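You operate a simulated robot arm through the tools that you are given. There is no shell and no other tool. Be economical: measure what you need, move in short steps, check, and stop when the job is done.

You run a simulated robot arm. Do the job below in one go: nothing can be reset, and whatever is moved stays where it is left.

JOB
Take the jar labelled "rinse" from the top of the jug table and leave it on top of the grey pipe fitting there. Push the washer drawer shut. Press the key eight three times. Put the vial on the service table away on the drying oven top. Press the vent button to switch it up. Fetch the yellow coupling and set it on the filter shelf. Put two of the steel hose clamps from the side stand on the left half of the bench. Put the jug that says "first" from the left half of the bench in the sink bowl. Any order will do. Set down upright: jar, vial, jug.

It is judged by the outcome, as a careful person would: the job done as asked, and still so three seconds after it is handed in. It fails if anything else is knocked over, pushed out of place, dropped, spilled or broken.

ROBOT AND FRAMES
A 7-joint arm with a two-finger parallel gripper on a trunk, on a base that drives. Base frame: it is fixed to the floor where the robot stands at the start and does not move with it; the origin is under the middle of the robot, x ahead of it, y to its left, z up; the surface under the hand at the start is at about z = 800. Units: mm, degrees, N and s.
Its first joint turns from -166.0 to 166.0 degrees. Places, roughly: drying oven top [5000, 400, 1600]; filter shelf [200, 3200, 300]; grey pipe fitting (7x7x7 cm) [800, -300, 800]; jar [750, 0, 750]; jug [3500, 0, 1000]; key eight [1500, -200, 900]; left half of the bench [3300, 0, 800]; sink bowl inside [4900, 3100, 700]; steel hose clamp (7x5x2 cm) [1000, 1400, 800]; vent button [1300, -600, 900]; vial [1000, -250, 1000]; washer drawer [1300, 200, 900]; yellow coupling (6x6x4 cm) [1300, 1200, 900]. Payload 1.57 kg.
Tool frame: the origin (TCP) lies between the finger pads and is the grasp point; the fingertips stand 30 mm ahead of it; z points along the fingers, y is the line along which they close. The gripper opens to 110 mm. The fingers are 24 mm wide and 12 mm thick; the gripper's body (48 by 112 mm) begins 78 mm behind the TCP.
Orientation is that of the tool frame in the base frame, as a unit quaternion [x, y, z, w]. With the fingers straight down and closing along the base's y, the tool's x points along the base's -x, its y along +y and its z along -z.

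CONTROLS
- The arm moves only by the tool apply_moves. Its arguments are lists of equal length, an entry for each row: "travel": the shift along the tool's x, y, z in m, a list of three; "delta_rot": the turn, a rotation vector about the tool's x, y, z in degrees, a list of three; "claw": the finger opening in m, from 0 to 0.11. In form: {"travel": [[dx, dy, dz], ...], "delta_rot": [[ax, ay, az], ...], "claw": [claw, ...]}. A call has 1 to 10 rows; each row shifts and turns the commanded pose from where the row before left it, along the tool's axes as they then stand. A row lasts 0.2 s, in which the tool goes at most 50 mm and 8.6 degrees; a call with a longer step from one row to the next is refused whole, and so is a gripper value outside its range. Where a pose cannot be reached the arm comes as near as it can. A force on the tool above 40 N (or 10 N above the force at the start of the call, whichever is more), or a blocked arm, ends the call early, and 0.2 s more pass. The fingers move at their own pace (about 108 mm/s each) and stop on an object; they squeeze with about 23 N. The grip force told is the motor's: it shows also when the fingers shut on nothing. Time passes only in rows, and 0.2 s behind the last, so rows that do not move let the fingers close. It gives the time, the measured TCP pose, the force on the tool (base axes), the opening and the grip force at its end, in the units of the frame above (readings bear some noise), with the torque about the TCP (base axes, N m) and any sound that the robot's microphone picked up, and new pictures: "pictures" is both (left out), scene, wrist or none.
- Cameras (640 x 400 px; columns grow to the right, rows downward): "scene" is now at [476.6, 140.6, 1331.9]; the picture's right is [-0.74, -0.67, 0.00], its down [-0.48, 0.53, -0.70] and it looks along [0.47, -0.52, -0.71] (base axes); focal length 256 px, centre (320, 200). "wrist" rides on the gripper at [70, 16, -141] in the tool frame; the picture's right is [-0.23, 0.97, 0.00], its down [-0.85, -0.20, -0.48] and it looks along [-0.47, -0.11, 0.88] (tool axes); focal length 222 px, centre (320, 200). There is no depth. A picture from a camera that has moved, and an enlarged one, comes with that camera's place and axes in the base frame and with its lens. The place of the scene camera against the robot may be out by one fixed shift of up to 12 mm in any direction.
- slide_trunk(by): slides the trunk up (or, below 0, down) by that many mm; the arm and the scene camera ride with it, the base frame stays. It gives what a move gives, with no picture.
- steer(legs): drives the robot by 1 to 6 legs, each [ahead, left, turn to the left] in mm, mm and degrees, along the robot's own axes; the way and the turn of a leg run together, so that a leg with both is an arc; at most 1500 mm and 180 degrees a leg. The arm and the cameras ride along, it lands a little off, and it stops where it bumps. It gives what a move gives, and a new picture of the scene camera.
- head_to(pan, tilt): turns the head with the scene camera to pan (to the left, within 103 degrees either way) and tilt (down, from -29 to 69), counted from straight ahead of the robot. It gives what a move gives, and a new picture of the scene camera.
- enlarge(camera, box): a new picture of the part [left, top, right, bottom] of that camera's present view, enlarged. It takes no simulated time.
- finish_job(): hands the job in; it is judged then, once.

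Go step by step. Nothing tells you exact positions but the pictures and the camera data: compare them with the known pose of the tool, close in by small moves and look again before you grip or let go. The budget is 217 turns and 260 pictures, counting those below and the enlarged ones. Unless the task says otherwise, let go and move clear before handing in.

The tools are called after "Call:" as name(argument=value, ...) on one line, values as JSON. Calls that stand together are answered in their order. apply_moves: Moves the arm, as the interface text tells. Its arguments: {"type":"object","properties":{"travel":{"type":"array"},"delta_rot":{"type":"array"},"claw":{"type":"array"},"pictures":{"type":"string","enum":["both","scene","wrist","none"]}},"required":["travel","delta_rot","claw"]} The other tools are called the same way: slide_trunk (by) slides the trunk up or down; steer (legs) drives the base; head_to (pan, tilt) turns the head that bears the scene camera; enlarge (camera, box) takes an enlarged picture of a part of a camera's view; finish_job () hands the job in.

At the start:

```text
t: 0.0
ee_pos: [661.3, -207.6, 1093.8]
tool_rot: [0.0, 1.0, 0.0, 0.0]
force: [0.3, 0.3, -0.1]
ft_torque: [0.03, -0.03, 0.0]
width: 109.8
grip_force: 0.1
trunk travel left (down, up): [-375.0, 235.0]
robot x, y, heading: [-1.8, -2.0, -0.1]
head pan, tilt: [-47.9, 45.3]
```

scene: 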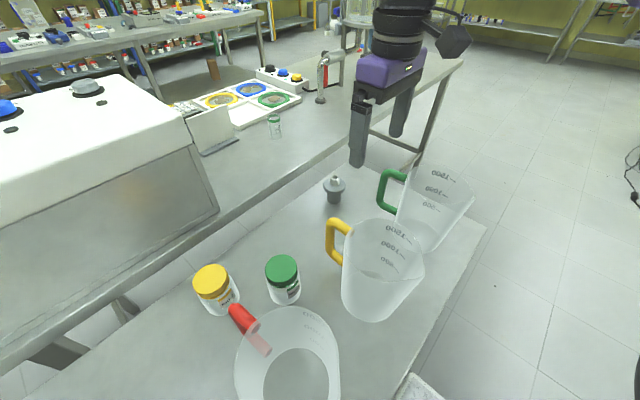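
wrist: 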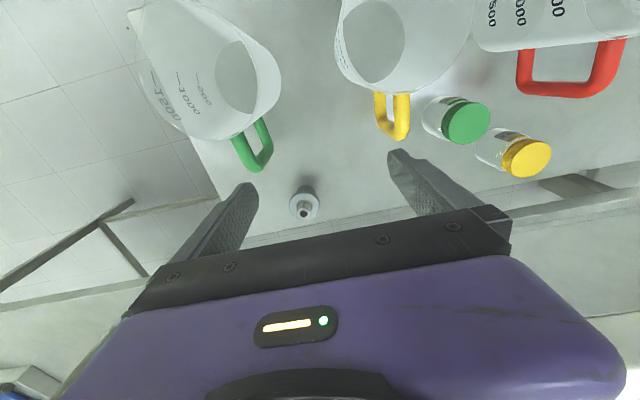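

I see the jug table with three jugs, two jars and the grey fitting. I'll read the labels and look around.

Call:
enlarge(camera="scene", box=[170, 160, 350, 340])

Call:
enlarge(camera="wrist", box=[400, 60, 580, 200])

Call:
head_to(pan=0, tilt=35)

```text
2.22 times, centred on (260, 250) of scene
camera zoom: at [476.6, 140.6, 1331.9], right [-0.74, -0.67, 0.0], down [-0.48, 0.53, -0.7], along [0.47, -0.52, -0.71], focal length 568 px, centre (453, 89)
```

zoom: 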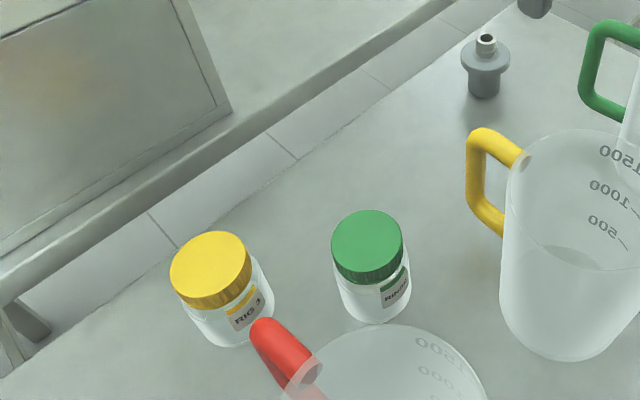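

```text
2.86 times, centred on (490, 130) of wrist
camera zoom: at [591.5, -192.3, 1234.5], right [0.23, 0.97, 0.0], down [0.85, -0.2, 0.48], along [0.47, -0.11, -0.88], focal length 635 px, centre (-166, 400)
```

zoom: 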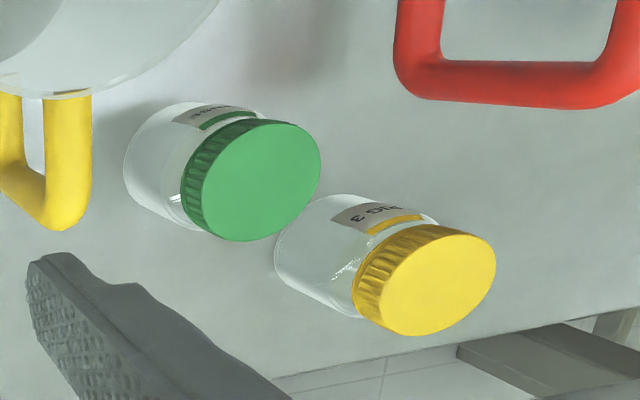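

```text
t: 1.2
ee_pos: [662.7, -208.3, 1093.5]
tool_rot: [0.0, 1.0, 0.0, 0.0]
force: [-0.8, 0.8, -0.7]
ft_torque: [0.04, 0.02, 0.03]
width: 110.0
grip_force: 0.1
trunk travel left (down, up): [-375.0, 235.0]
robot x, y, heading: [2.0, -1.3, 0.1]
head pan, tilt: [0.0, 35.0]
camera scene: at [510.3, 200.7, 1347.1], right [0.0, -1.0, 0.0], down [-0.57, 0.0, -0.82], along [0.82, 0.0, -0.57], focal length 256 px, centre (320, 200)
```

scene: 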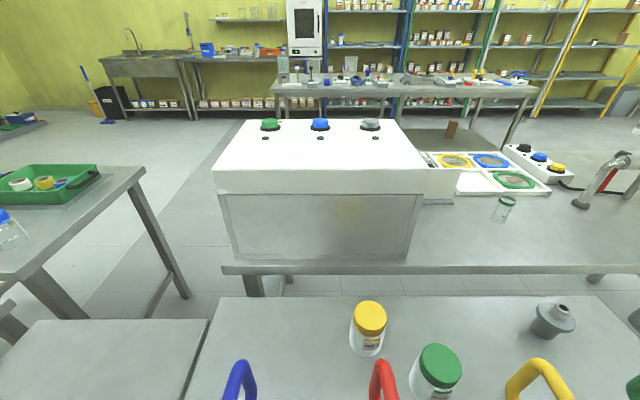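

The green-lid jar may read "Rinse"; let me zoom in on labels and devices.

Call:
enlarge(camera="scene", box=[340, 290, 480, 400])

Call:
enlarge(camera="scene", box=[200, 100, 440, 280])

Call:
enlarge(camera="scene", box=[400, 110, 640, 260])

Call:
head_to(pan=55, tilt=35)

```text
3.64 times, centred on (410, 345) of scene
camera zoom: at [510.3, 200.7, 1347.1], right [0.0, -1.0, 0.0], down [-0.57, 0.0, -0.82], along [0.82, 0.0, -0.57], focal length 930 px, centre (-7, -327)
```

zoom: 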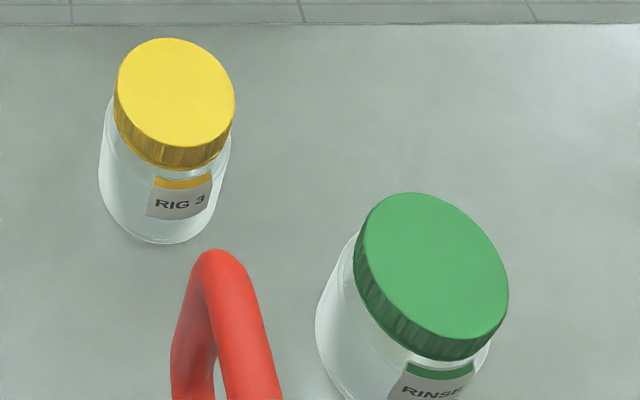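

```text
2.22 times, centred on (320, 190) of scene
camera zoom: at [510.3, 200.7, 1347.1], right [0.0, -1.0, 0.0], down [-0.57, 0.0, -0.82], along [0.82, 0.0, -0.57], focal length 568 px, centre (320, 222)
```

zoom: 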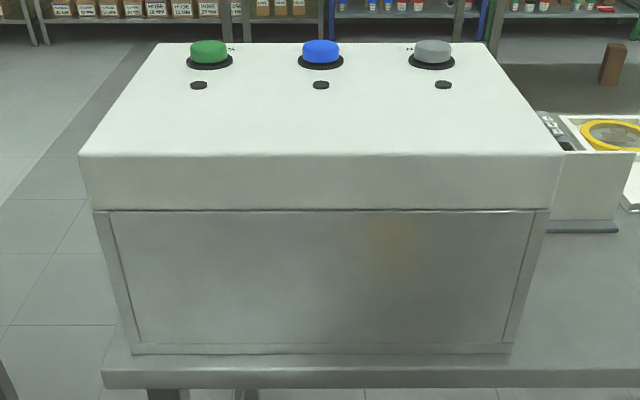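

```text
2.67 times, centred on (520, 185) of scene
camera zoom: at [510.3, 200.7, 1347.1], right [0.0, -1.0, 0.0], down [-0.57, 0.0, -0.82], along [0.82, 0.0, -0.57], focal length 682 px, centre (-213, 240)
```

zoom: 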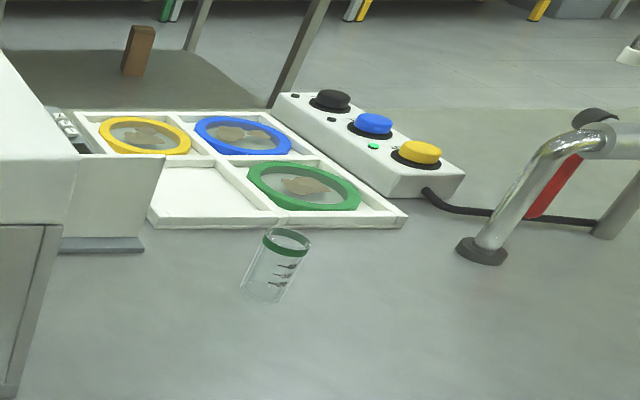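

```text
t: 2.4
ee_pos: [662.1, -209.4, 1093.5]
tool_rot: [0.0, 1.0, 0.0, 0.001]
force: [0.6, 0.5, -0.4]
ft_torque: [0.0, 0.03, 0.0]
width: 110.0
grip_force: 0.1
trunk travel left (down, up): [-375.0, 235.0]
robot x, y, heading: [2.6, 0.8, -0.1]
head pan, tilt: [55.0, 35.0]
camera scene: at [472.8, 272.8, 1347.2], right [0.82, -0.57, 0.0], down [-0.33, -0.47, -0.82], along [0.47, 0.67, -0.57], focal length 256 px, centre (320, 200)
```

scene: 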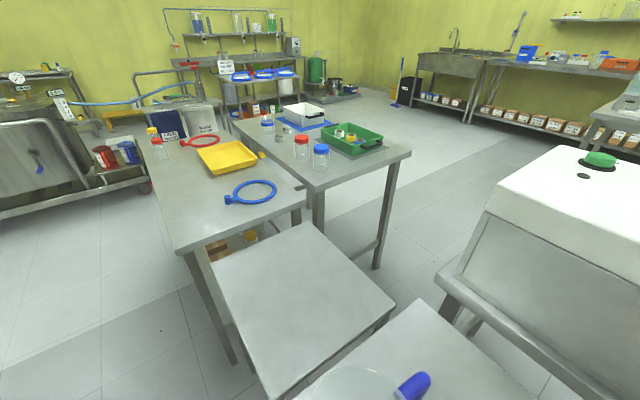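

Green-lidded jar is RINSE. Now look at the left tables.

Call:
enlarge(camera="scene", box=[130, 70, 420, 250])

Call:
enlarge(camera="scene", box=[250, 90, 400, 184])

Call:
enlarge(camera="scene", box=[150, 0, 370, 130])

Call:
head_to(pan=-25, tilt=25)

```text
2.21 times, centred on (275, 160) of scene
camera zoom: at [472.8, 272.8, 1347.2], right [0.82, -0.57, 0.0], down [-0.33, -0.47, -0.82], along [0.47, 0.67, -0.57], focal length 564 px, centre (419, 288)
```

zoom: 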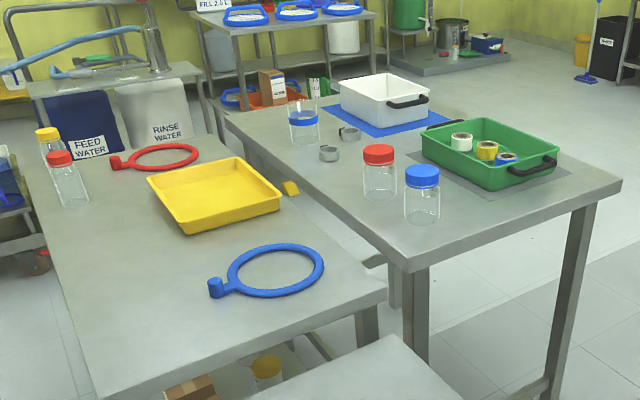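

```text
4.26 times, centred on (325, 137) of scene
camera zoom: at [472.8, 272.8, 1347.2], right [0.82, -0.57, 0.0], down [-0.33, -0.47, -0.82], along [0.47, 0.67, -0.57], focal length 1088 px, centre (299, 468)
```

zoom: 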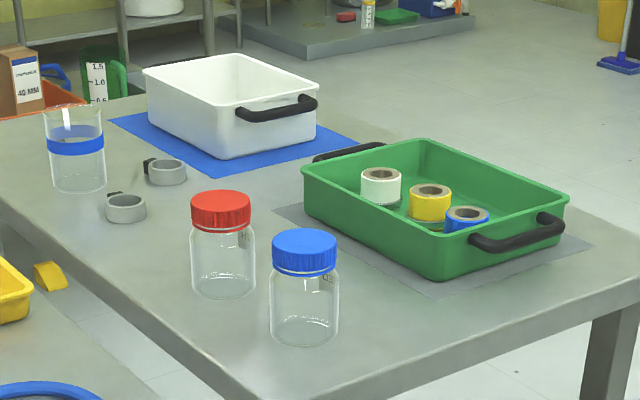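

```text
2.91 times, centred on (260, 65) of scene
camera zoom: at [472.8, 272.8, 1347.2], right [0.82, -0.57, 0.0], down [-0.33, -0.47, -0.82], along [0.47, 0.67, -0.57], focal length 744 px, centre (494, 593)
```

zoom: 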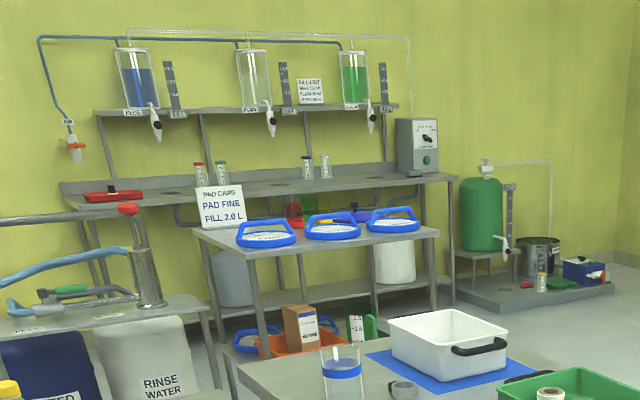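

```text
t: 3.9
ee_pos: [661.7, -208.5, 1094.0]
tool_rot: [0.0, 1.0, -0.001, 0.0]
force: [-0.7, -0.5, 0.4]
ft_torque: [-0.01, 0.0, -0.03]
width: 110.2
grip_force: 0.0
trunk travel left (down, up): [-375.0, 235.0]
robot x, y, heading: [-1.4, -5.4, 0.2]
head pan, tilt: [-25.0, 25.0]
camera scene: at [505.8, 161.9, 1362.9], right [-0.42, -0.91, 0.0], down [-0.38, 0.18, -0.91], along [0.82, -0.38, -0.42], focal length 256 px, centre (320, 200)
```

scene: 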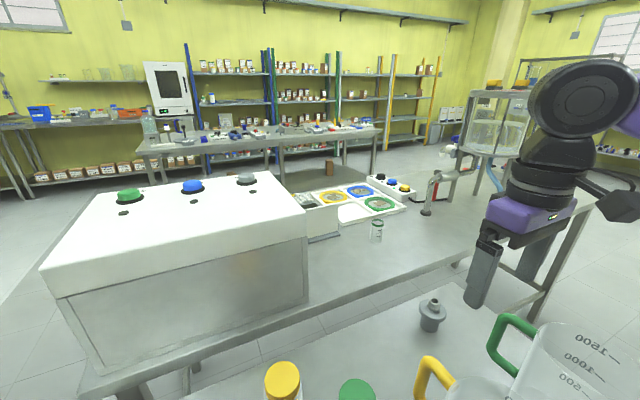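

Check the washer/drawer/keypad region.

Call:
enlarge(camera="scene", box=[260, 150, 440, 260])

Call:
enlarge(camera="scene", box=[120, 50, 390, 200])

Call:
enlarge(camera="scene", box=[350, 160, 430, 210])

```text
3.56 times, centred on (350, 205) of scene
camera zoom: at [505.8, 161.9, 1362.9], right [-0.42, -0.91, 0.0], down [-0.38, 0.18, -0.91], along [0.82, -0.38, -0.42], focal length 909 px, centre (213, 182)
```

zoom: 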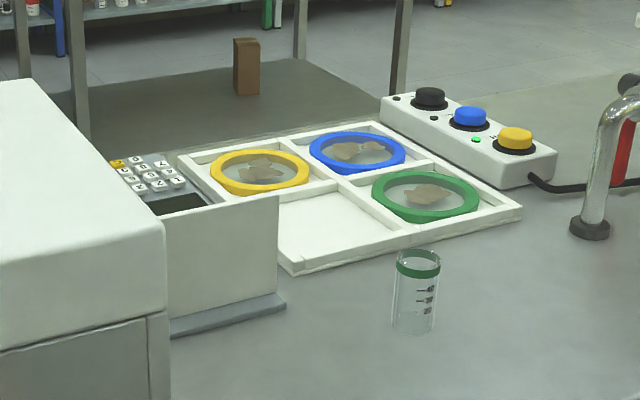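

```text
2.37 times, centred on (255, 125) of scene
camera zoom: at [505.8, 161.9, 1362.9], right [-0.42, -0.91, 0.0], down [-0.38, 0.18, -0.91], along [0.82, -0.38, -0.42], focal length 606 px, centre (474, 378)
```

zoom: 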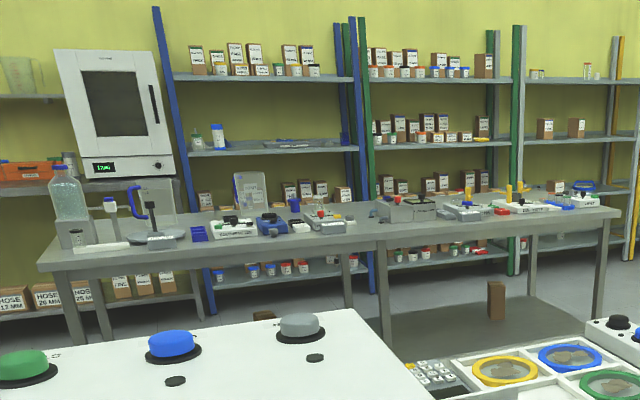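

```text
8.00 times, centred on (390, 185) of scene
camera zoom: at [505.8, 161.9, 1362.9], right [-0.42, -0.91, 0.0], down [-0.38, 0.18, -0.91], along [0.82, -0.38, -0.42], focal length 2045 px, centre (-240, 320)
```

zoom: 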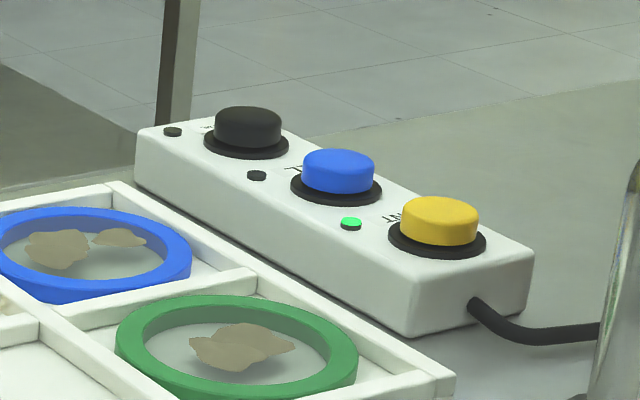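

The grey fitting has a nipple on top; I need a close look at it, and at the surrounding geometry. I'll move the head back and zoom.

Call:
enlarge(camera="wrist", box=[260, 160, 350, 240])

Call:
enlarge(camera="scene", box=[400, 280, 470, 340])

```text
5.00 times, centred on (305, 200) of wrist
camera zoom: at [591.5, -192.3, 1234.4], right [0.23, 0.97, 0.0], down [0.85, -0.2, 0.48], along [0.47, -0.11, -0.88], focal length 1111 px, centre (395, 200)
```

zoom: 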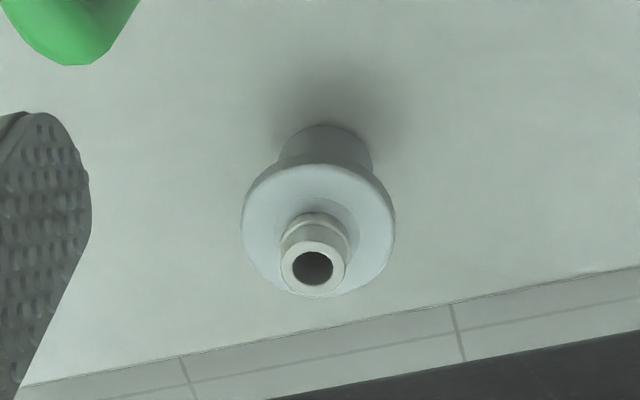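

```text
6.67 times, centred on (435, 310) of scene
camera zoom: at [505.8, 161.9, 1362.9], right [-0.42, -0.91, 0.0], down [-0.38, 0.18, -0.91], along [0.82, -0.38, -0.42], focal length 1704 px, centre (-447, -533)
```

zoom: 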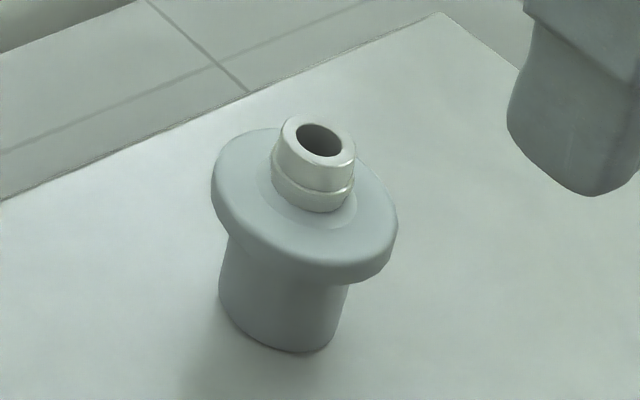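

Jar top ≈ (698, 3, 889), fitting nipple top ≈ (795, -271, 892). I'll move above the jar and look down.

Call:
apply_moves(travel=[[0.01, 0.042, 0], [0.01, 0.042, 0], [0.01, 0.042, 0], [0.01, 0.042, 0], [0.01, 0.042, 0], [0, 0, 0]], delta_rot=[[0, 0, 0], [0, 0, 0], [0, 0, 0], [0, 0, 0], [0, 0, 0], [0, 0, 0]], claw=[0.11, 0.11, 0.11, 0.11, 0.11, 0.11], pictures="wrist")

Call:
head_to(pan=-30, tilt=60)

```text
t: 5.3
ee_pos: [612.5, 3.0, 1092.7]
tool_rot: [0.0, 1.0, 0.0, -0.001]
force: [0.3, 0.0, 0.1]
ft_torque: [0.03, 0.0, -0.05]
width: 110.0
grip_force: 0.0
trunk travel left (down, up): [-375.0, 235.0]
robot x, y, heading: [1.9, -0.1, 0.2]
head pan, tilt: [-25.0, 25.0]
camera wrist: at [542.1, 19.7, 1234.2], right [0.23, 0.97, 0.0], down [0.85, -0.2, 0.48], along [0.47, -0.11, -0.88], focal length 222 px, centre (320, 200)
```

wrist: 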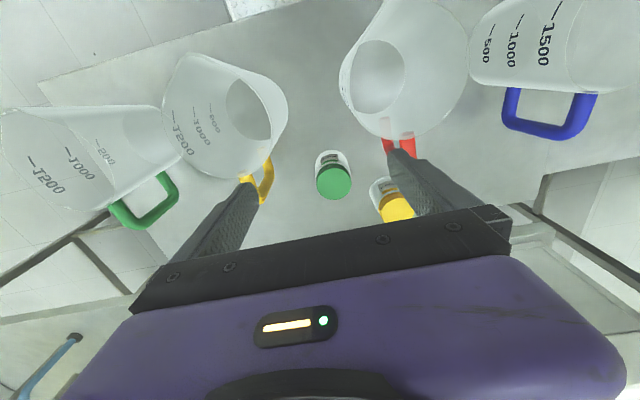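

```text
t: 6.3
ee_pos: [611.1, 2.9, 1093.6]
tool_rot: [0.0, 1.0, 0.0, 0.0]
force: [0.6, -0.2, -0.3]
ft_torque: [-0.01, -0.01, 0.01]
width: 110.1
grip_force: 0.1
trunk travel left (down, up): [-375.0, 235.0]
robot x, y, heading: [0.1, -1.5, 0.3]
head pan, tilt: [-30.0, 60.0]
camera scene: at [480.0, 167.4, 1312.9], right [-0.5, -0.87, 0.0], down [-0.75, 0.43, -0.5], along [0.43, -0.25, -0.87], focal length 256 px, centre (320, 200)
```

scene: 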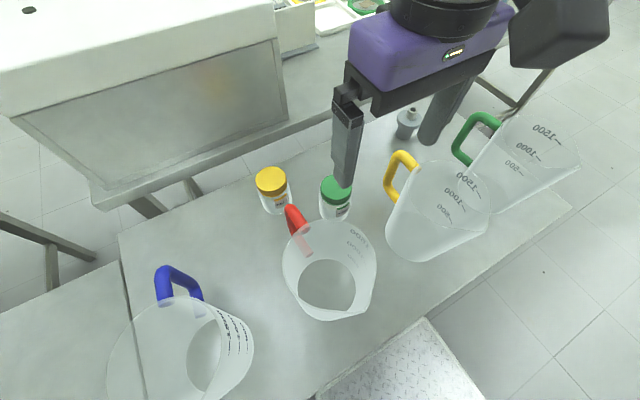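

Jar centre ≈ (698.5, 5). Approaching to above it and checking.

Call:
apply_moves(travel=[[-0.0435, 0.001, 0.02], [-0.0435, 0.001, 0.02], [0, 0, 0.045], [0, 0, 0.045], [0, 0, 0]], delta_rot=[[0, 0, 0], [0, 0, 0], [0, 0, 0], [0, 0, 0], [0, 0, 0]], claw=[0.11, 0.11, 0.11, 0.11, 0.11])

```text
t: 7.5
ee_pos: [701.0, 4.6, 964.5]
tool_rot: [0.0, 1.0, 0.0, 0.0]
force: [0.3, 1.6, -0.1]
ft_torque: [-0.01, -0.03, 0.01]
width: 109.9
grip_force: 0.1
trunk travel left (down, up): [-375.0, 235.0]
robot x, y, heading: [2.4, 1.4, 0.2]
head pan, tilt: [-30.0, 60.0]
camera scene: at [479.9, 167.5, 1312.9], right [-0.5, -0.87, 0.0], down [-0.75, 0.43, -0.5], along [0.43, -0.25, -0.87], focal length 256 px, centre (320, 200)
camera wrist: at [630.5, 20.7, 1106.3], right [0.23, 0.97, 0.0], down [0.85, -0.2, 0.48], along [0.47, -0.11, -0.88], focal length 222 px, centre (320, 200)
```

scene: 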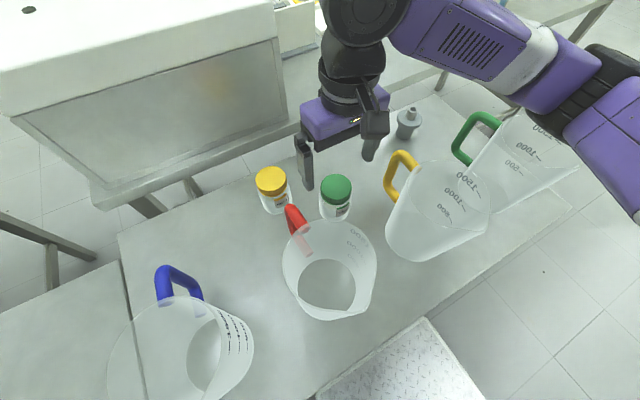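
wrist: 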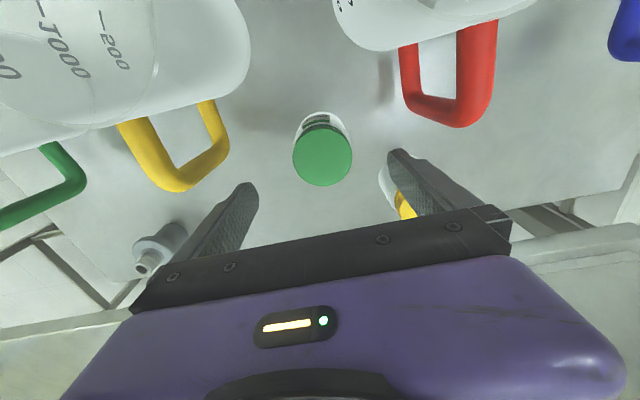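

Jar centre (699, 7), table near z≈797. Descend and grip.

Call:
apply_moves(travel=[[0.0015, 0.002, 0.04], [0, 0, 0.04], [0, 0, 0.034], [0, 0, 0], [0, 0, 0], [0, 0, 0], [0, 0, 0]], delta_rot=[[0, 0, 0], [0, 0, 0], [0, 0, 0], [0, 0, 0], [0, 0, 0], [0, 0, 0], [0, 0, 0]], claw=[0.11, 0.11, 0.11, 0.11, 0.03, 0.03, 0.03])

```text
t: 9.1
ee_pos: [695.9, 5.2, 845.7]
tool_rot: [-0.002, 1.0, 0.0, -0.001]
force: [-1.0, -0.4, -0.1]
ft_torque: [-0.02, 0.03, 0.01]
width: 29.8
grip_force: 0.0
trunk travel left (down, up): [-375.0, 235.0]
robot x, y, heading: [-2.7, 1.9, 0.2]
head pan, tilt: [-30.0, 60.0]
camera scene: at [477.7, 169.0, 1311.0], right [-0.5, -0.87, 0.0], down [-0.75, 0.43, -0.5], along [0.43, -0.25, -0.87], focal length 256 px, centre (320, 200)
camera wrist: at [625.7, 22.9, 986.7], right [0.23, 0.97, 0.0], down [0.86, -0.2, 0.48], along [0.46, -0.11, -0.88], focal length 222 px, centre (320, 200)
```

scene: 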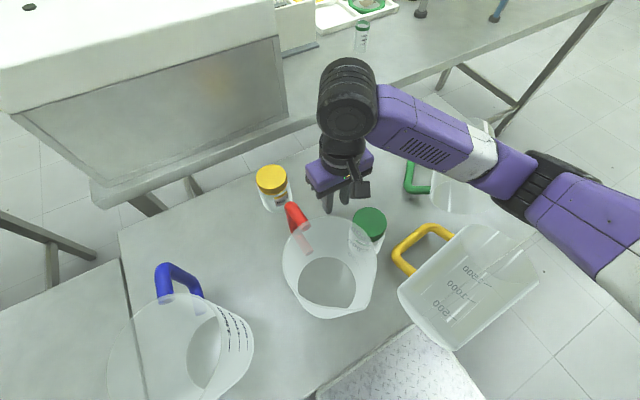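
wrist: 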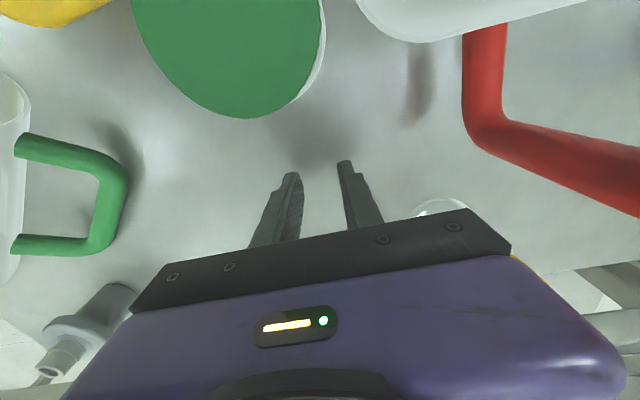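

Something went wrong: the jar shifted and the yellow jug looks moved. Let me look closely before anything else.

Call:
enlarge(camera="scene", box=[240, 120, 560, 360])

```text
1.67 times, centred on (400, 240) of scene
camera zoom: at [477.7, 169.0, 1311.0], right [-0.5, -0.87, 0.0], down [-0.75, 0.43, -0.5], along [0.43, -0.25, -0.87], focal length 426 px, centre (187, 133)
```

zoom: 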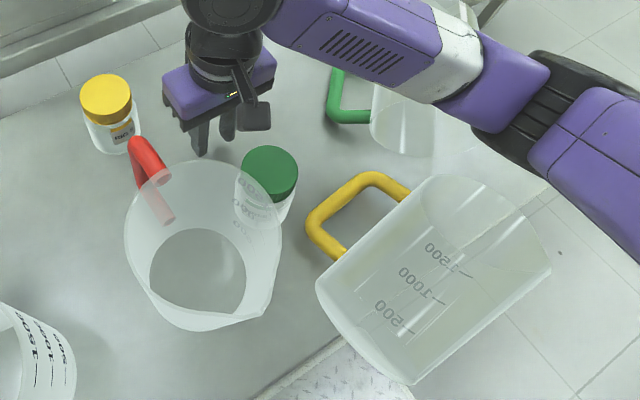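

The forearm seems to have toppled the yellow jug and that pushed the jar. I'll back straight up the way I came and assess for repair.

Call:
apply_moves(travel=[[0, 0, -0.03], [0, 0, -0.04], [0, 0, -0.04], [0, 0, -0.04], [0, 0, -0.04], [0, 0, -0.04], [0, 0, -0.03], [0, 0, 0]], delta_rot=[[0, 0, 0], [0, 0, 0], [0, 0, 0], [0, 0, 0], [0, 0, 0], [0, 0, 0], [0, 0, 0], [0, 0, 0]], claw=[0.03, 0.03, 0.03, 0.03, 0.03, 0.03, 0.03, 0.03])

```text
t: 10.9
ee_pos: [697.2, 2.5, 1108.9]
tool_rot: [0.0, 1.0, 0.001, 0.0]
force: [-0.4, 0.7, -0.3]
ft_torque: [-0.01, 0.01, 0.0]
width: 29.9
grip_force: 0.1
trunk travel left (down, up): [-375.0, 235.0]
robot x, y, heading: [-1.9, 1.7, -0.1]
head pan, tilt: [-30.0, 60.0]
camera scene: at [480.0, 167.5, 1312.8], right [-0.5, -0.87, 0.0], down [-0.75, 0.43, -0.5], along [0.43, -0.25, -0.87], focal length 256 px, centre (320, 200)
camera wrist: at [626.7, 20.0, 1250.5], right [0.23, 0.97, 0.0], down [0.85, -0.2, 0.48], along [0.47, -0.11, -0.88], focal length 222 px, centre (320, 200)
```

scene: 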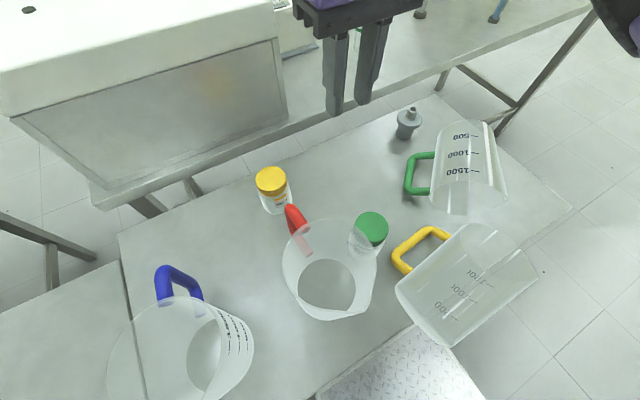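
wrist: 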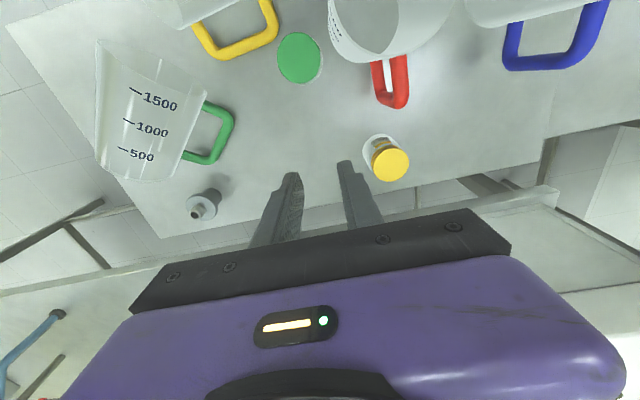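

Two jugs (yellow, green) are on their sides; I must set them back up. First raise the trunk so the forearm stays high, and look from above.

Call:
slide_trunk(by=235)

Call:
head_to(pan=-35, tilt=62)

Call:
enlarge(camera="scene", box=[200, 100, 520, 340])

```text
t: 13.4
ee_pos: [697.4, 3.0, 1344.5]
tool_rot: [0.0, 1.0, 0.0, 0.0]
force: [-0.6, 0.1, 0.4]
ft_torque: [0.0, 0.02, 0.03]
width: 30.0
grip_force: 0.1
trunk travel left (down, up): [-610.0, 0.0]
robot x, y, heading: [-3.1, -0.9, 0.2]
head pan, tilt: [-30.0, 60.0]
```

```text
t: 14.1
ee_pos: [697.9, 4.6, 1344.9]
tool_rot: [0.0, 1.0, 0.0, 0.0]
force: [0.0, 0.3, 0.3]
ft_torque: [0.03, -0.01, 0.03]
width: 30.0
grip_force: 0.1
trunk travel left (down, up): [-610.0, 0.0]
robot x, y, heading: [0.1, -0.1, -0.1]
head pan, tilt: [-35.0, 62.0]
camera scene: at [475.0, 163.9, 1545.6], right [-0.57, -0.82, 0.0], down [-0.72, 0.51, -0.47], along [0.38, -0.27, -0.88], focal length 256 px, centre (320, 200)
```

scene: 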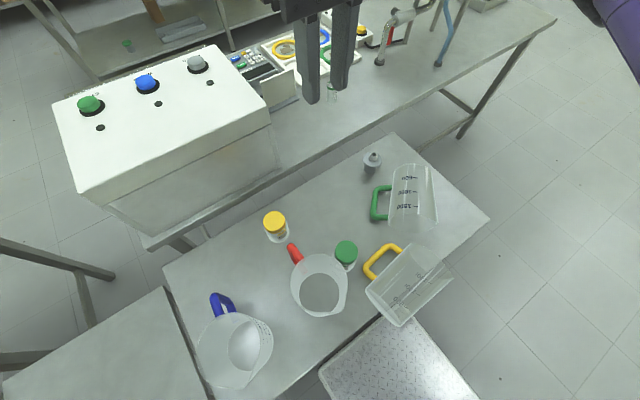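

```text
1.67 times, centred on (360, 220) of scene
camera zoom: at [475.0, 163.9, 1545.6], right [-0.57, -0.82, 0.0], down [-0.72, 0.51, -0.47], along [0.38, -0.27, -0.88], focal length 426 px, centre (253, 167)
```

zoom: 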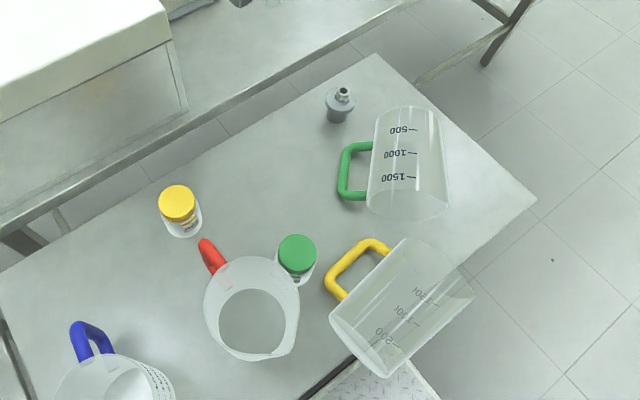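

Plan: drive round to the table's right end and right the two jugs from there. First look at floor/base clearance to the right.

Call:
head_to(pan=-80, tilt=50)

Call:
head_to(pan=-70, tilt=20)

```text
t: 15.2
ee_pos: [696.6, 3.8, 1344.7]
tool_rot: [0.0, 1.0, 0.0, 0.0]
force: [0.4, 0.4, -0.2]
ft_torque: [-0.03, -0.02, 0.01]
width: 30.2
grip_force: 0.1
trunk travel left (down, up): [-610.0, 0.0]
robot x, y, heading: [-4.1, -0.2, -0.2]
head pan, tilt: [-80.0, 50.0]
camera scene: at [435.7, 125.0, 1560.4], right [-0.98, -0.17, 0.0], down [-0.13, 0.75, -0.64], along [0.11, -0.63, -0.77], focal length 256 px, centre (320, 200)
```

scene: 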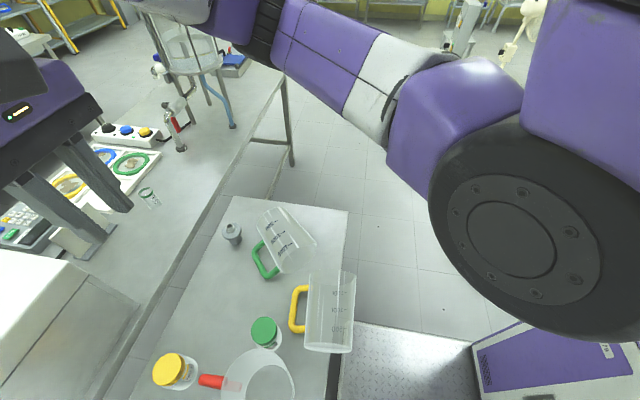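

```text
t: 16.1
ee_pos: [697.3, 3.6, 1344.6]
tool_rot: [0.0, 1.0, 0.0, -0.001]
force: [-0.6, -0.2, -0.4]
ft_torque: [0.0, -0.02, 0.02]
width: 30.0
grip_force: 0.0
trunk travel left (down, up): [-610.0, 0.0]
robot x, y, heading: [-2.1, 1.1, 0.1]
head pan, tilt: [-70.0, 20.0]
camera scene: at [454.1, 113.3, 1605.9], right [-0.94, -0.34, 0.0], down [-0.12, 0.32, -0.94], along [0.32, -0.88, -0.34], focal length 256 px, centre (320, 200)
```

scene: 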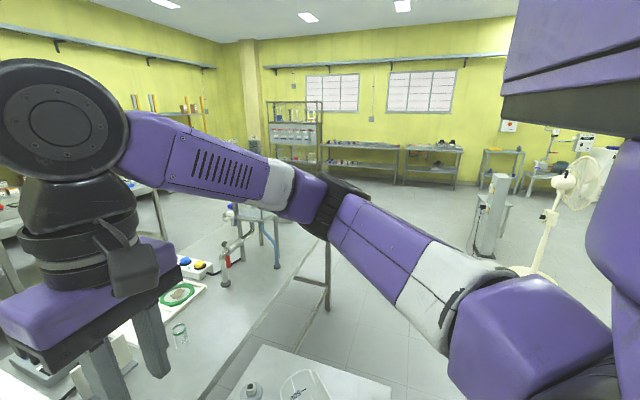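

Base deck is about ±240 mm wide; the floor on the right is clear. Driving round to the right end of the jug table, facing +y.

Call:
steer(legs=[[-350, 0, 0], [0, -1030, 0], [0, 0, 90], [0, -830, 0]])

Call:
head_to(pan=0, tilt=60)

```text
t: 31.3
ee_pos: [459.9, -320.7, 1344.0]
tool_rot: [0.719, -0.695, 0.0, -0.001]
force: [0.1, 0.3, -1.0]
ft_torque: [-0.02, -0.02, -0.01]
width: 29.9
grip_force: 0.0
trunk travel left (down, up): [-610.0, 0.0]
robot x, y, heading: [488.8, -1018.4, 91.9]
head pan, tilt: [-70.0, 20.0]
camera scene: at [355.1, -561.5, 1606.0], right [0.38, -0.93, 0.0], down [-0.32, -0.13, -0.94], along [0.87, 0.35, -0.34], focal length 256 px, centre (320, 200)
```

scene: 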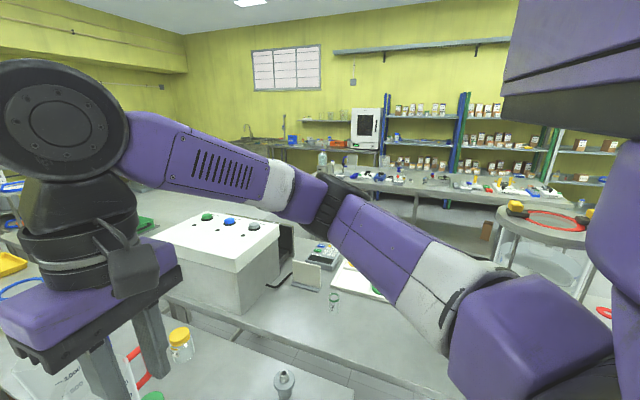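

```text
t: 32.7
ee_pos: [460.9, -320.8, 1344.3]
tool_rot: [0.719, -0.695, 0.0, 0.0]
force: [-1.1, -0.2, -0.4]
ft_torque: [0.03, 0.01, 0.02]
width: 30.1
grip_force: 0.1
trunk travel left (down, up): [-610.0, 0.0]
robot x, y, heading: [488.8, -1017.3, 92.1]
head pan, tilt: [0.0, 60.0]
camera scene: at [266.6, -529.8, 1547.9], right [1.0, 0.03, 0.0], down [0.03, -0.87, -0.5], along [-0.02, 0.5, -0.87], focal length 256 px, centre (320, 200)
```

scene: 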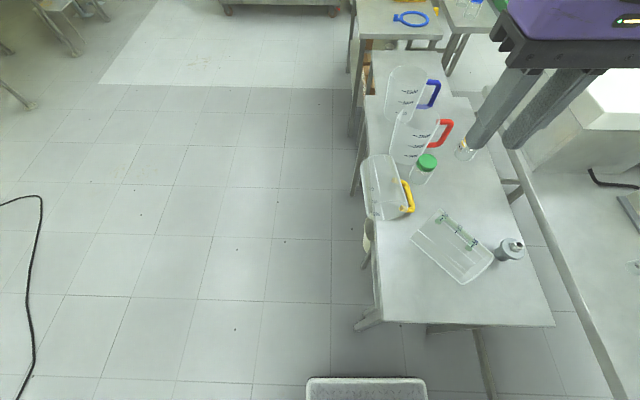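

Call:
enlarge(camera="scene", box=[340, 130, 560, 330])

Call:
enlarge(camera="wrist", box=[0, 0, 640, 400])

```text
2.00 times, centred on (450, 230) of scene
camera zoom: at [266.6, -529.8, 1547.9], right [1.0, 0.03, 0.0], down [0.03, -0.87, -0.5], along [-0.02, 0.5, -0.87], focal length 511 px, centre (60, 140)
```

zoom: 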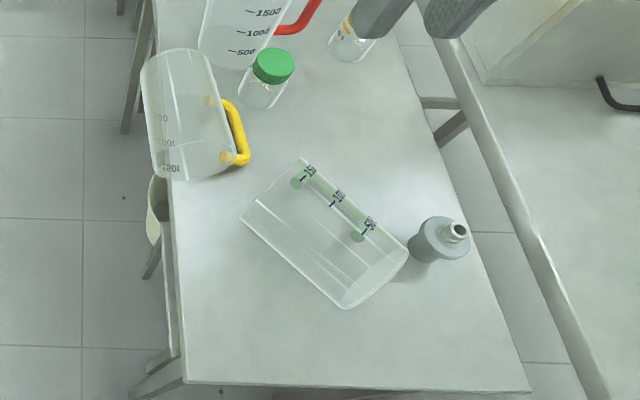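

```text
1.00 times, centred on (320, 200) of wrist (not enlarged: the box is as wide or as high as the picture)
camera zoom: at [446.0, -390.5, 1485.1], right [-0.98, 0.19, 0.0], down [0.17, 0.86, 0.48], along [0.09, 0.47, -0.88], focal length 222 px, centre (320, 200)
```

zoom: 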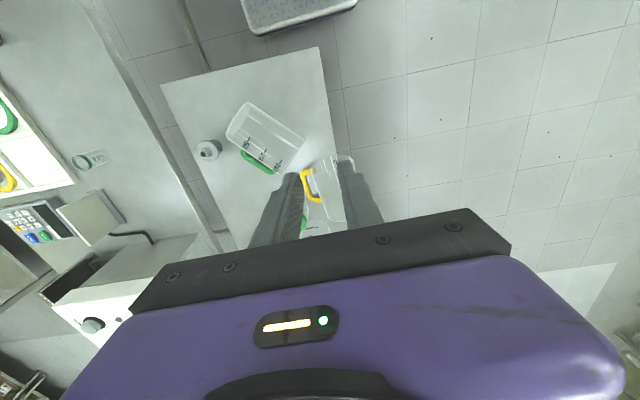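

I'll move above the green handle and rotate the tool so the fingers straddle its grip bar (closing across it, wrist camera on the mouth side).

Call:
apply_moves(travel=[[-0.023, -0.0375, 0], [-0.023, -0.0375, 0], [-0.023, -0.0375, 0], [-0.023, -0.0375, 0], [-0.023, -0.0375, 0], [-0.023, -0.0375, 0], [0, 0, 0], [0, 0, 0], [0, 0, 0], [0, 0, 0]], delta_rot=[[0, 0, 0], [0, 0, 0], [0, 0, 0], [0, 0, 0], [0, 0, 0], [0, 0, 0], [0, 0, 8.5], [0, 0, 8.5], [0, 0, 8.5], [0, 0, 8.5]], claw=[0.06, 0.06, 0.06, 0.06, 0.06, 0.06, 0.06, 0.06, 0.06, 0.06], pictures="none")

Call:
apply_moves(travel=[[0, 0, 0], [0, 0, 0], [0, 0, 0], [0, 0, 0], [0, 0, 0], [0, 0, 0], [0, 0, 0], [0, 0, 0], [0, 0, 0], [0, 0, 0]], delta_rot=[[0, 0, 8.5], [0, 0, 8.5], [0, 0, 8.5], [0, 0, 8.5], [0, 0, 8.5], [0, 0, 8.5], [0, 0, 8.5], [0, 0, 8.5], [0, 0, 8.5], [0, 0, 8.5]], claw=[0.06, 0.06, 0.06, 0.06, 0.06, 0.06, 0.06, 0.06, 0.06, 0.06], pictures="both")

```text
t: 34.9
ee_pos: [680.3, -175.4, 1345.1]
tool_rot: [-0.483, 0.875, 0.0, 0.0]
force: [0.0, 0.3, -0.1]
ft_torque: [0.01, -0.03, -0.01]
width: 60.2
grip_force: 0.1
trunk travel left (down, up): [-610.0, 0.0]
robot x, y, heading: [488.0, -1018.9, 91.8]
head pan, tilt: [0.0, 60.0]
```

```text
t: 37.1
ee_pos: [681.6, -173.7, 1344.7]
tool_rot: [0.236, 0.972, -0.001, 0.0]
force: [0.3, 0.0, -0.4]
ft_torque: [0.02, -0.02, 0.0]
width: 59.9
grip_force: 0.1
trunk travel left (down, up): [-610.0, 0.0]
robot x, y, heading: [490.6, -1018.9, 92.1]
head pan, tilt: [0.0, 60.0]
camera scene: at [266.6, -529.8, 1547.8], right [1.0, 0.04, 0.0], down [0.03, -0.87, -0.5], along [-0.02, 0.5, -0.87], focal length 256 px, centre (320, 200)
camera wrist: at [625.5, -127.9, 1485.1], right [0.65, 0.76, 0.0], down [0.67, -0.57, 0.48], along [0.36, -0.31, -0.88], focal length 222 px, centre (320, 200)
```

scene: 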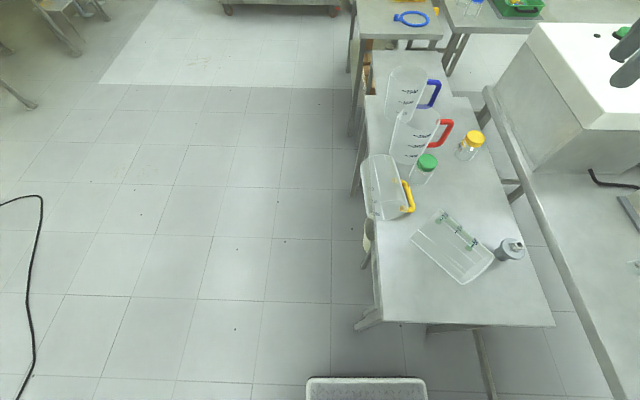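
wrist: 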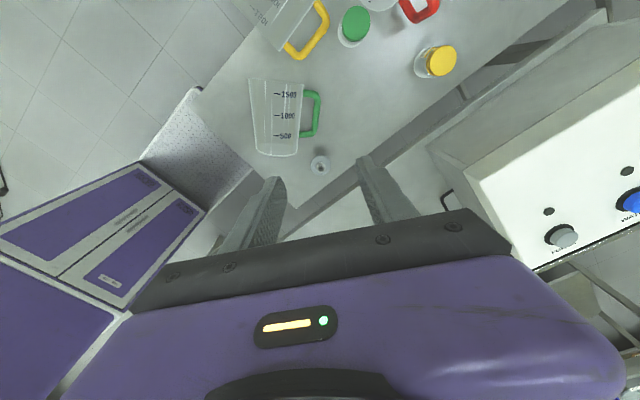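

Two more rotation steps, a 10° lean away from the jug body, then descend partway and look.

Call:
apply_moves(travel=[[0, 0, 0.04], [0, 0, 0.04], [0, 0, 0.04], [0, 0, 0.04], [0, 0, 0.04], [0, 0, 0.04], [0, 0, 0]], delta_rot=[[0, 0, 8.5], [0, 0, 8.5], [0, 0, 2], [0, 0, 0], [0, 0, 0], [0, 0, 0], [0, 0, 0]], claw=[0.06, 0.06, 0.06, 0.06, 0.06, 0.06, 0.06], pictures="both")

```text
t: 38.7
ee_pos: [683.9, -172.7, 1103.4]
tool_rot: [0.391, 0.92, 0.001, 0.0]
force: [-0.2, 0.2, 0.7]
ft_torque: [-0.01, -0.04, -0.02]
width: 59.9
grip_force: 0.0
trunk travel left (down, up): [-610.0, 0.0]
robot x, y, heading: [486.0, -1018.7, 91.9]
head pan, tilt: [0.0, 60.0]
camera scene: at [266.5, -529.7, 1547.8], right [1.0, 0.04, 0.0], down [0.03, -0.87, -0.5], along [-0.02, 0.5, -0.87], focal length 256 px, centre (320, 200)
camera wrist: at [646.1, -112.0, 1245.7], right [0.86, 0.51, 0.0], down [0.45, -0.75, 0.48], along [0.25, -0.41, -0.88], focal length 222 px, centre (320, 200)
```

scene: 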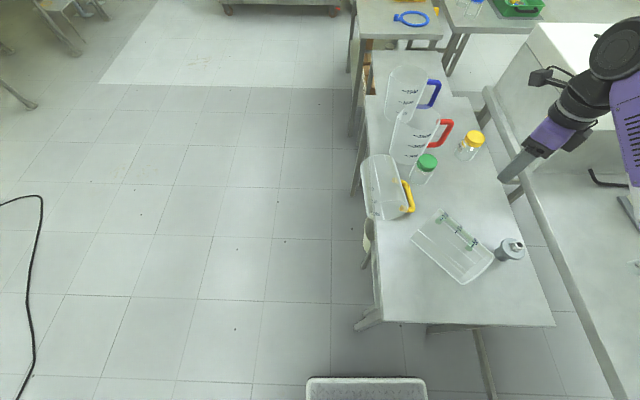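
wrist: 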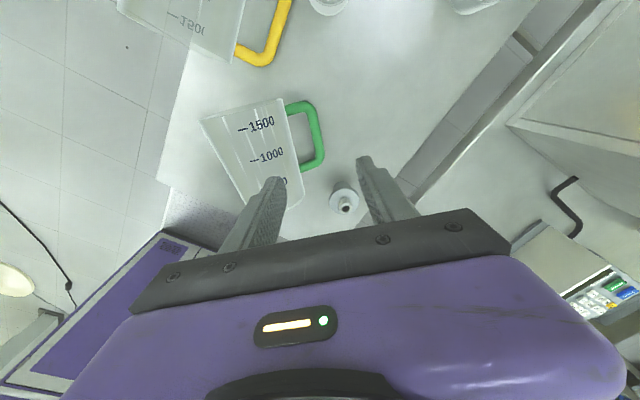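

Handle bar mid ≈ (685, −199), apparently resting near the table. Moving to a pre-grasp above it with the lean.

Call:
apply_moves(travel=[[-0.004, 0, 0.04], [-0.004, 0, 0.04], [-0.004, 0, 0.04], [-0.004, -0.001, 0.04], [-0.003, -0.001, 0.043], [0, 0, 0], [0, 0, 0]], delta_rot=[[0, 0, 0], [0, 0, 0], [0, 0, 0], [5, 0, 0], [5, 0, 0], [0, 0, 0], [0, 0, 0]], claw=[0.044, 0.044, 0.044, 0.044, 0.044, 0.044, 0.044], pictures="both")

Call:
enlarge(camera="scene", box=[400, 130, 560, 290])

```text
t: 40.3
ee_pos: [690.4, -191.0, 903.4]
tool_rot: [0.39, 0.917, -0.08, -0.034]
force: [0.3, 1.5, -1.3]
ft_torque: [0.03, -0.02, 0.02]
width: 44.1
grip_force: 0.2
trunk travel left (down, up): [-610.0, 0.0]
robot x, y, heading: [488.4, -1014.3, 92.2]
head pan, tilt: [0.0, 60.0]
camera scene: at [266.5, -529.8, 1547.8], right [1.0, 0.04, 0.0], down [0.03, -0.87, -0.5], along [-0.02, 0.5, -0.87], focal length 256 px, centre (320, 200)
camera wrist: at [670.8, -112.7, 1039.3], right [0.85, 0.5, -0.17], down [0.51, -0.69, 0.51], along [0.14, -0.52, -0.85], focal length 222 px, centre (320, 200)
```

scene: 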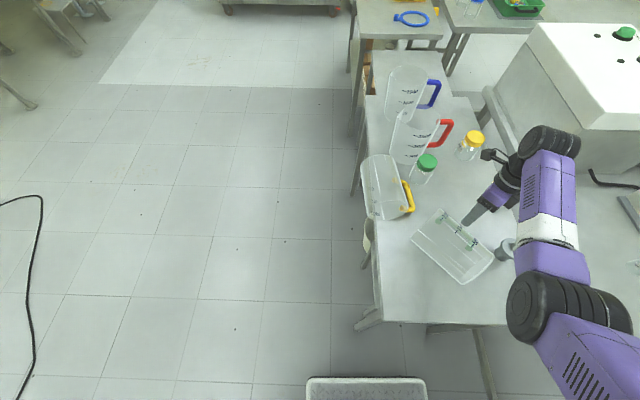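
wrist: 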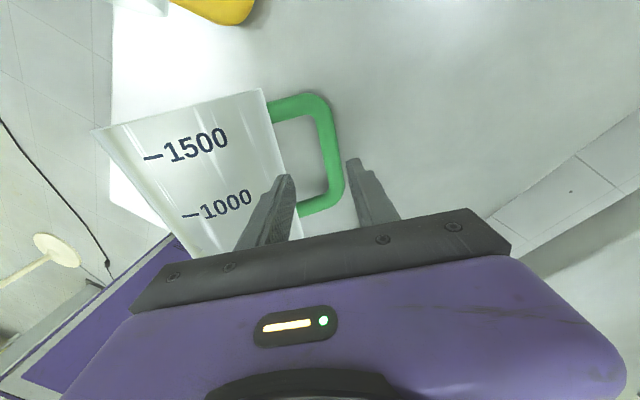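

```text
2.50 times, centred on (480, 210) of scene
camera zoom: at [266.5, -529.8, 1547.8], right [1.0, 0.04, 0.0], down [0.03, -0.87, -0.5], along [-0.02, 0.5, -0.87], focal length 639 px, centre (-80, 175)
```

zoom: 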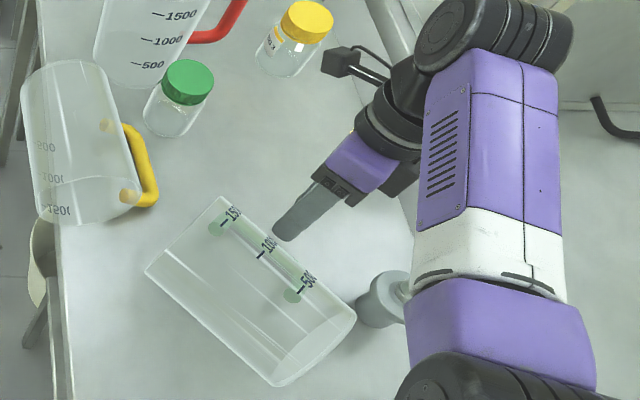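

Bar mid ≈ (688, −198, 810). Shift 9 mm across and go down to straddle it.

Call:
apply_moves(travel=[[0, 0.009, 0], [0, 0, 0.03], [0, 0, 0.025], [0, 0, 0.012], [0, 0, 0]], delta_rot=[[0, 0, 0], [0, 0, 0], [0, 0, 0], [0, 0, 0], [0, 0, 0]], claw=[0.044, 0.044, 0.044, 0.044, 0.044], pictures="both")

Call:
enlarge(camera="wrist", box=[200, 60, 460, 240])

```text
t: 41.5
ee_pos: [689.9, -194.9, 835.7]
tool_rot: [0.39, 0.917, -0.079, -0.034]
force: [2.2, -3.3, 3.8]
ft_torque: [-0.02, -0.14, -0.07]
width: 42.9
grip_force: 0.0
trunk travel left (down, up): [-610.0, 0.0]
robot x, y, heading: [488.1, -1015.4, 92.3]
head pan, tilt: [0.0, 60.0]
camera scene: at [266.6, -530.0, 1548.0], right [1.0, 0.04, 0.0], down [0.03, -0.87, -0.5], along [-0.02, 0.5, -0.87], focal length 256 px, centre (320, 200)
camera wrist: at [669.0, -115.8, 971.0], right [0.85, 0.5, -0.17], down [0.51, -0.69, 0.51], along [0.14, -0.52, -0.85], focal length 222 px, centre (320, 200)
```

scene: 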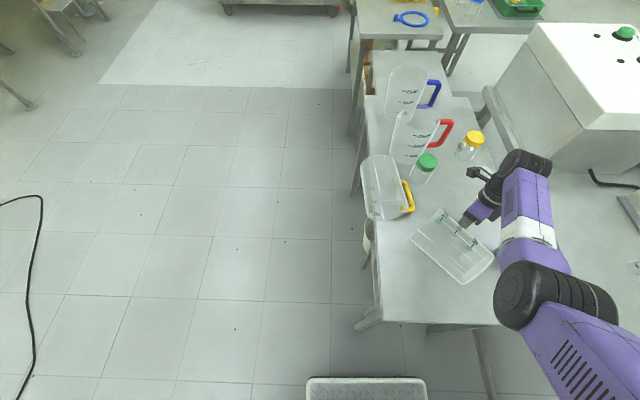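
wrist: 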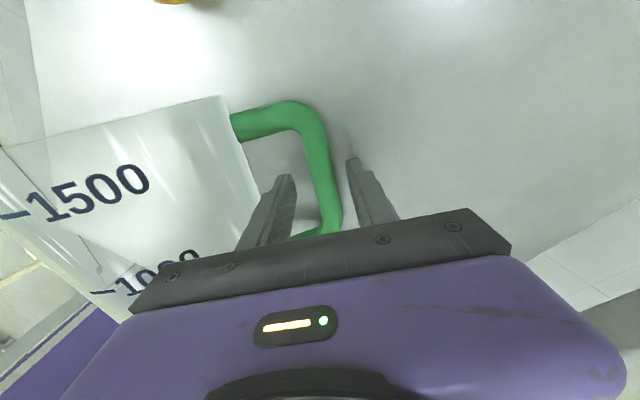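

```text
2.22 times, centred on (330, 150) of wrist
camera zoom: at [669.0, -115.8, 971.0], right [0.85, 0.5, -0.17], down [0.51, -0.69, 0.51], along [0.14, -0.52, -0.85], focal length 494 px, centre (298, 311)
```

zoom: 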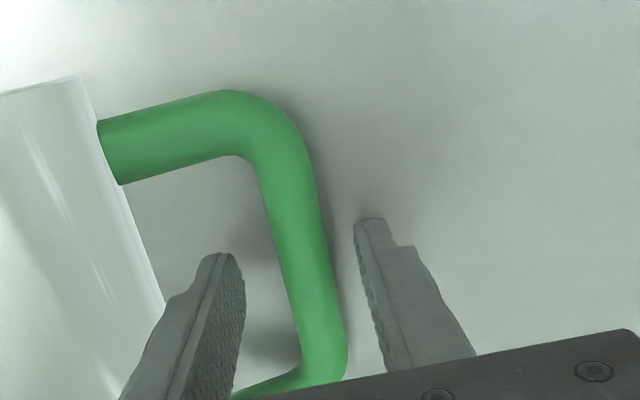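

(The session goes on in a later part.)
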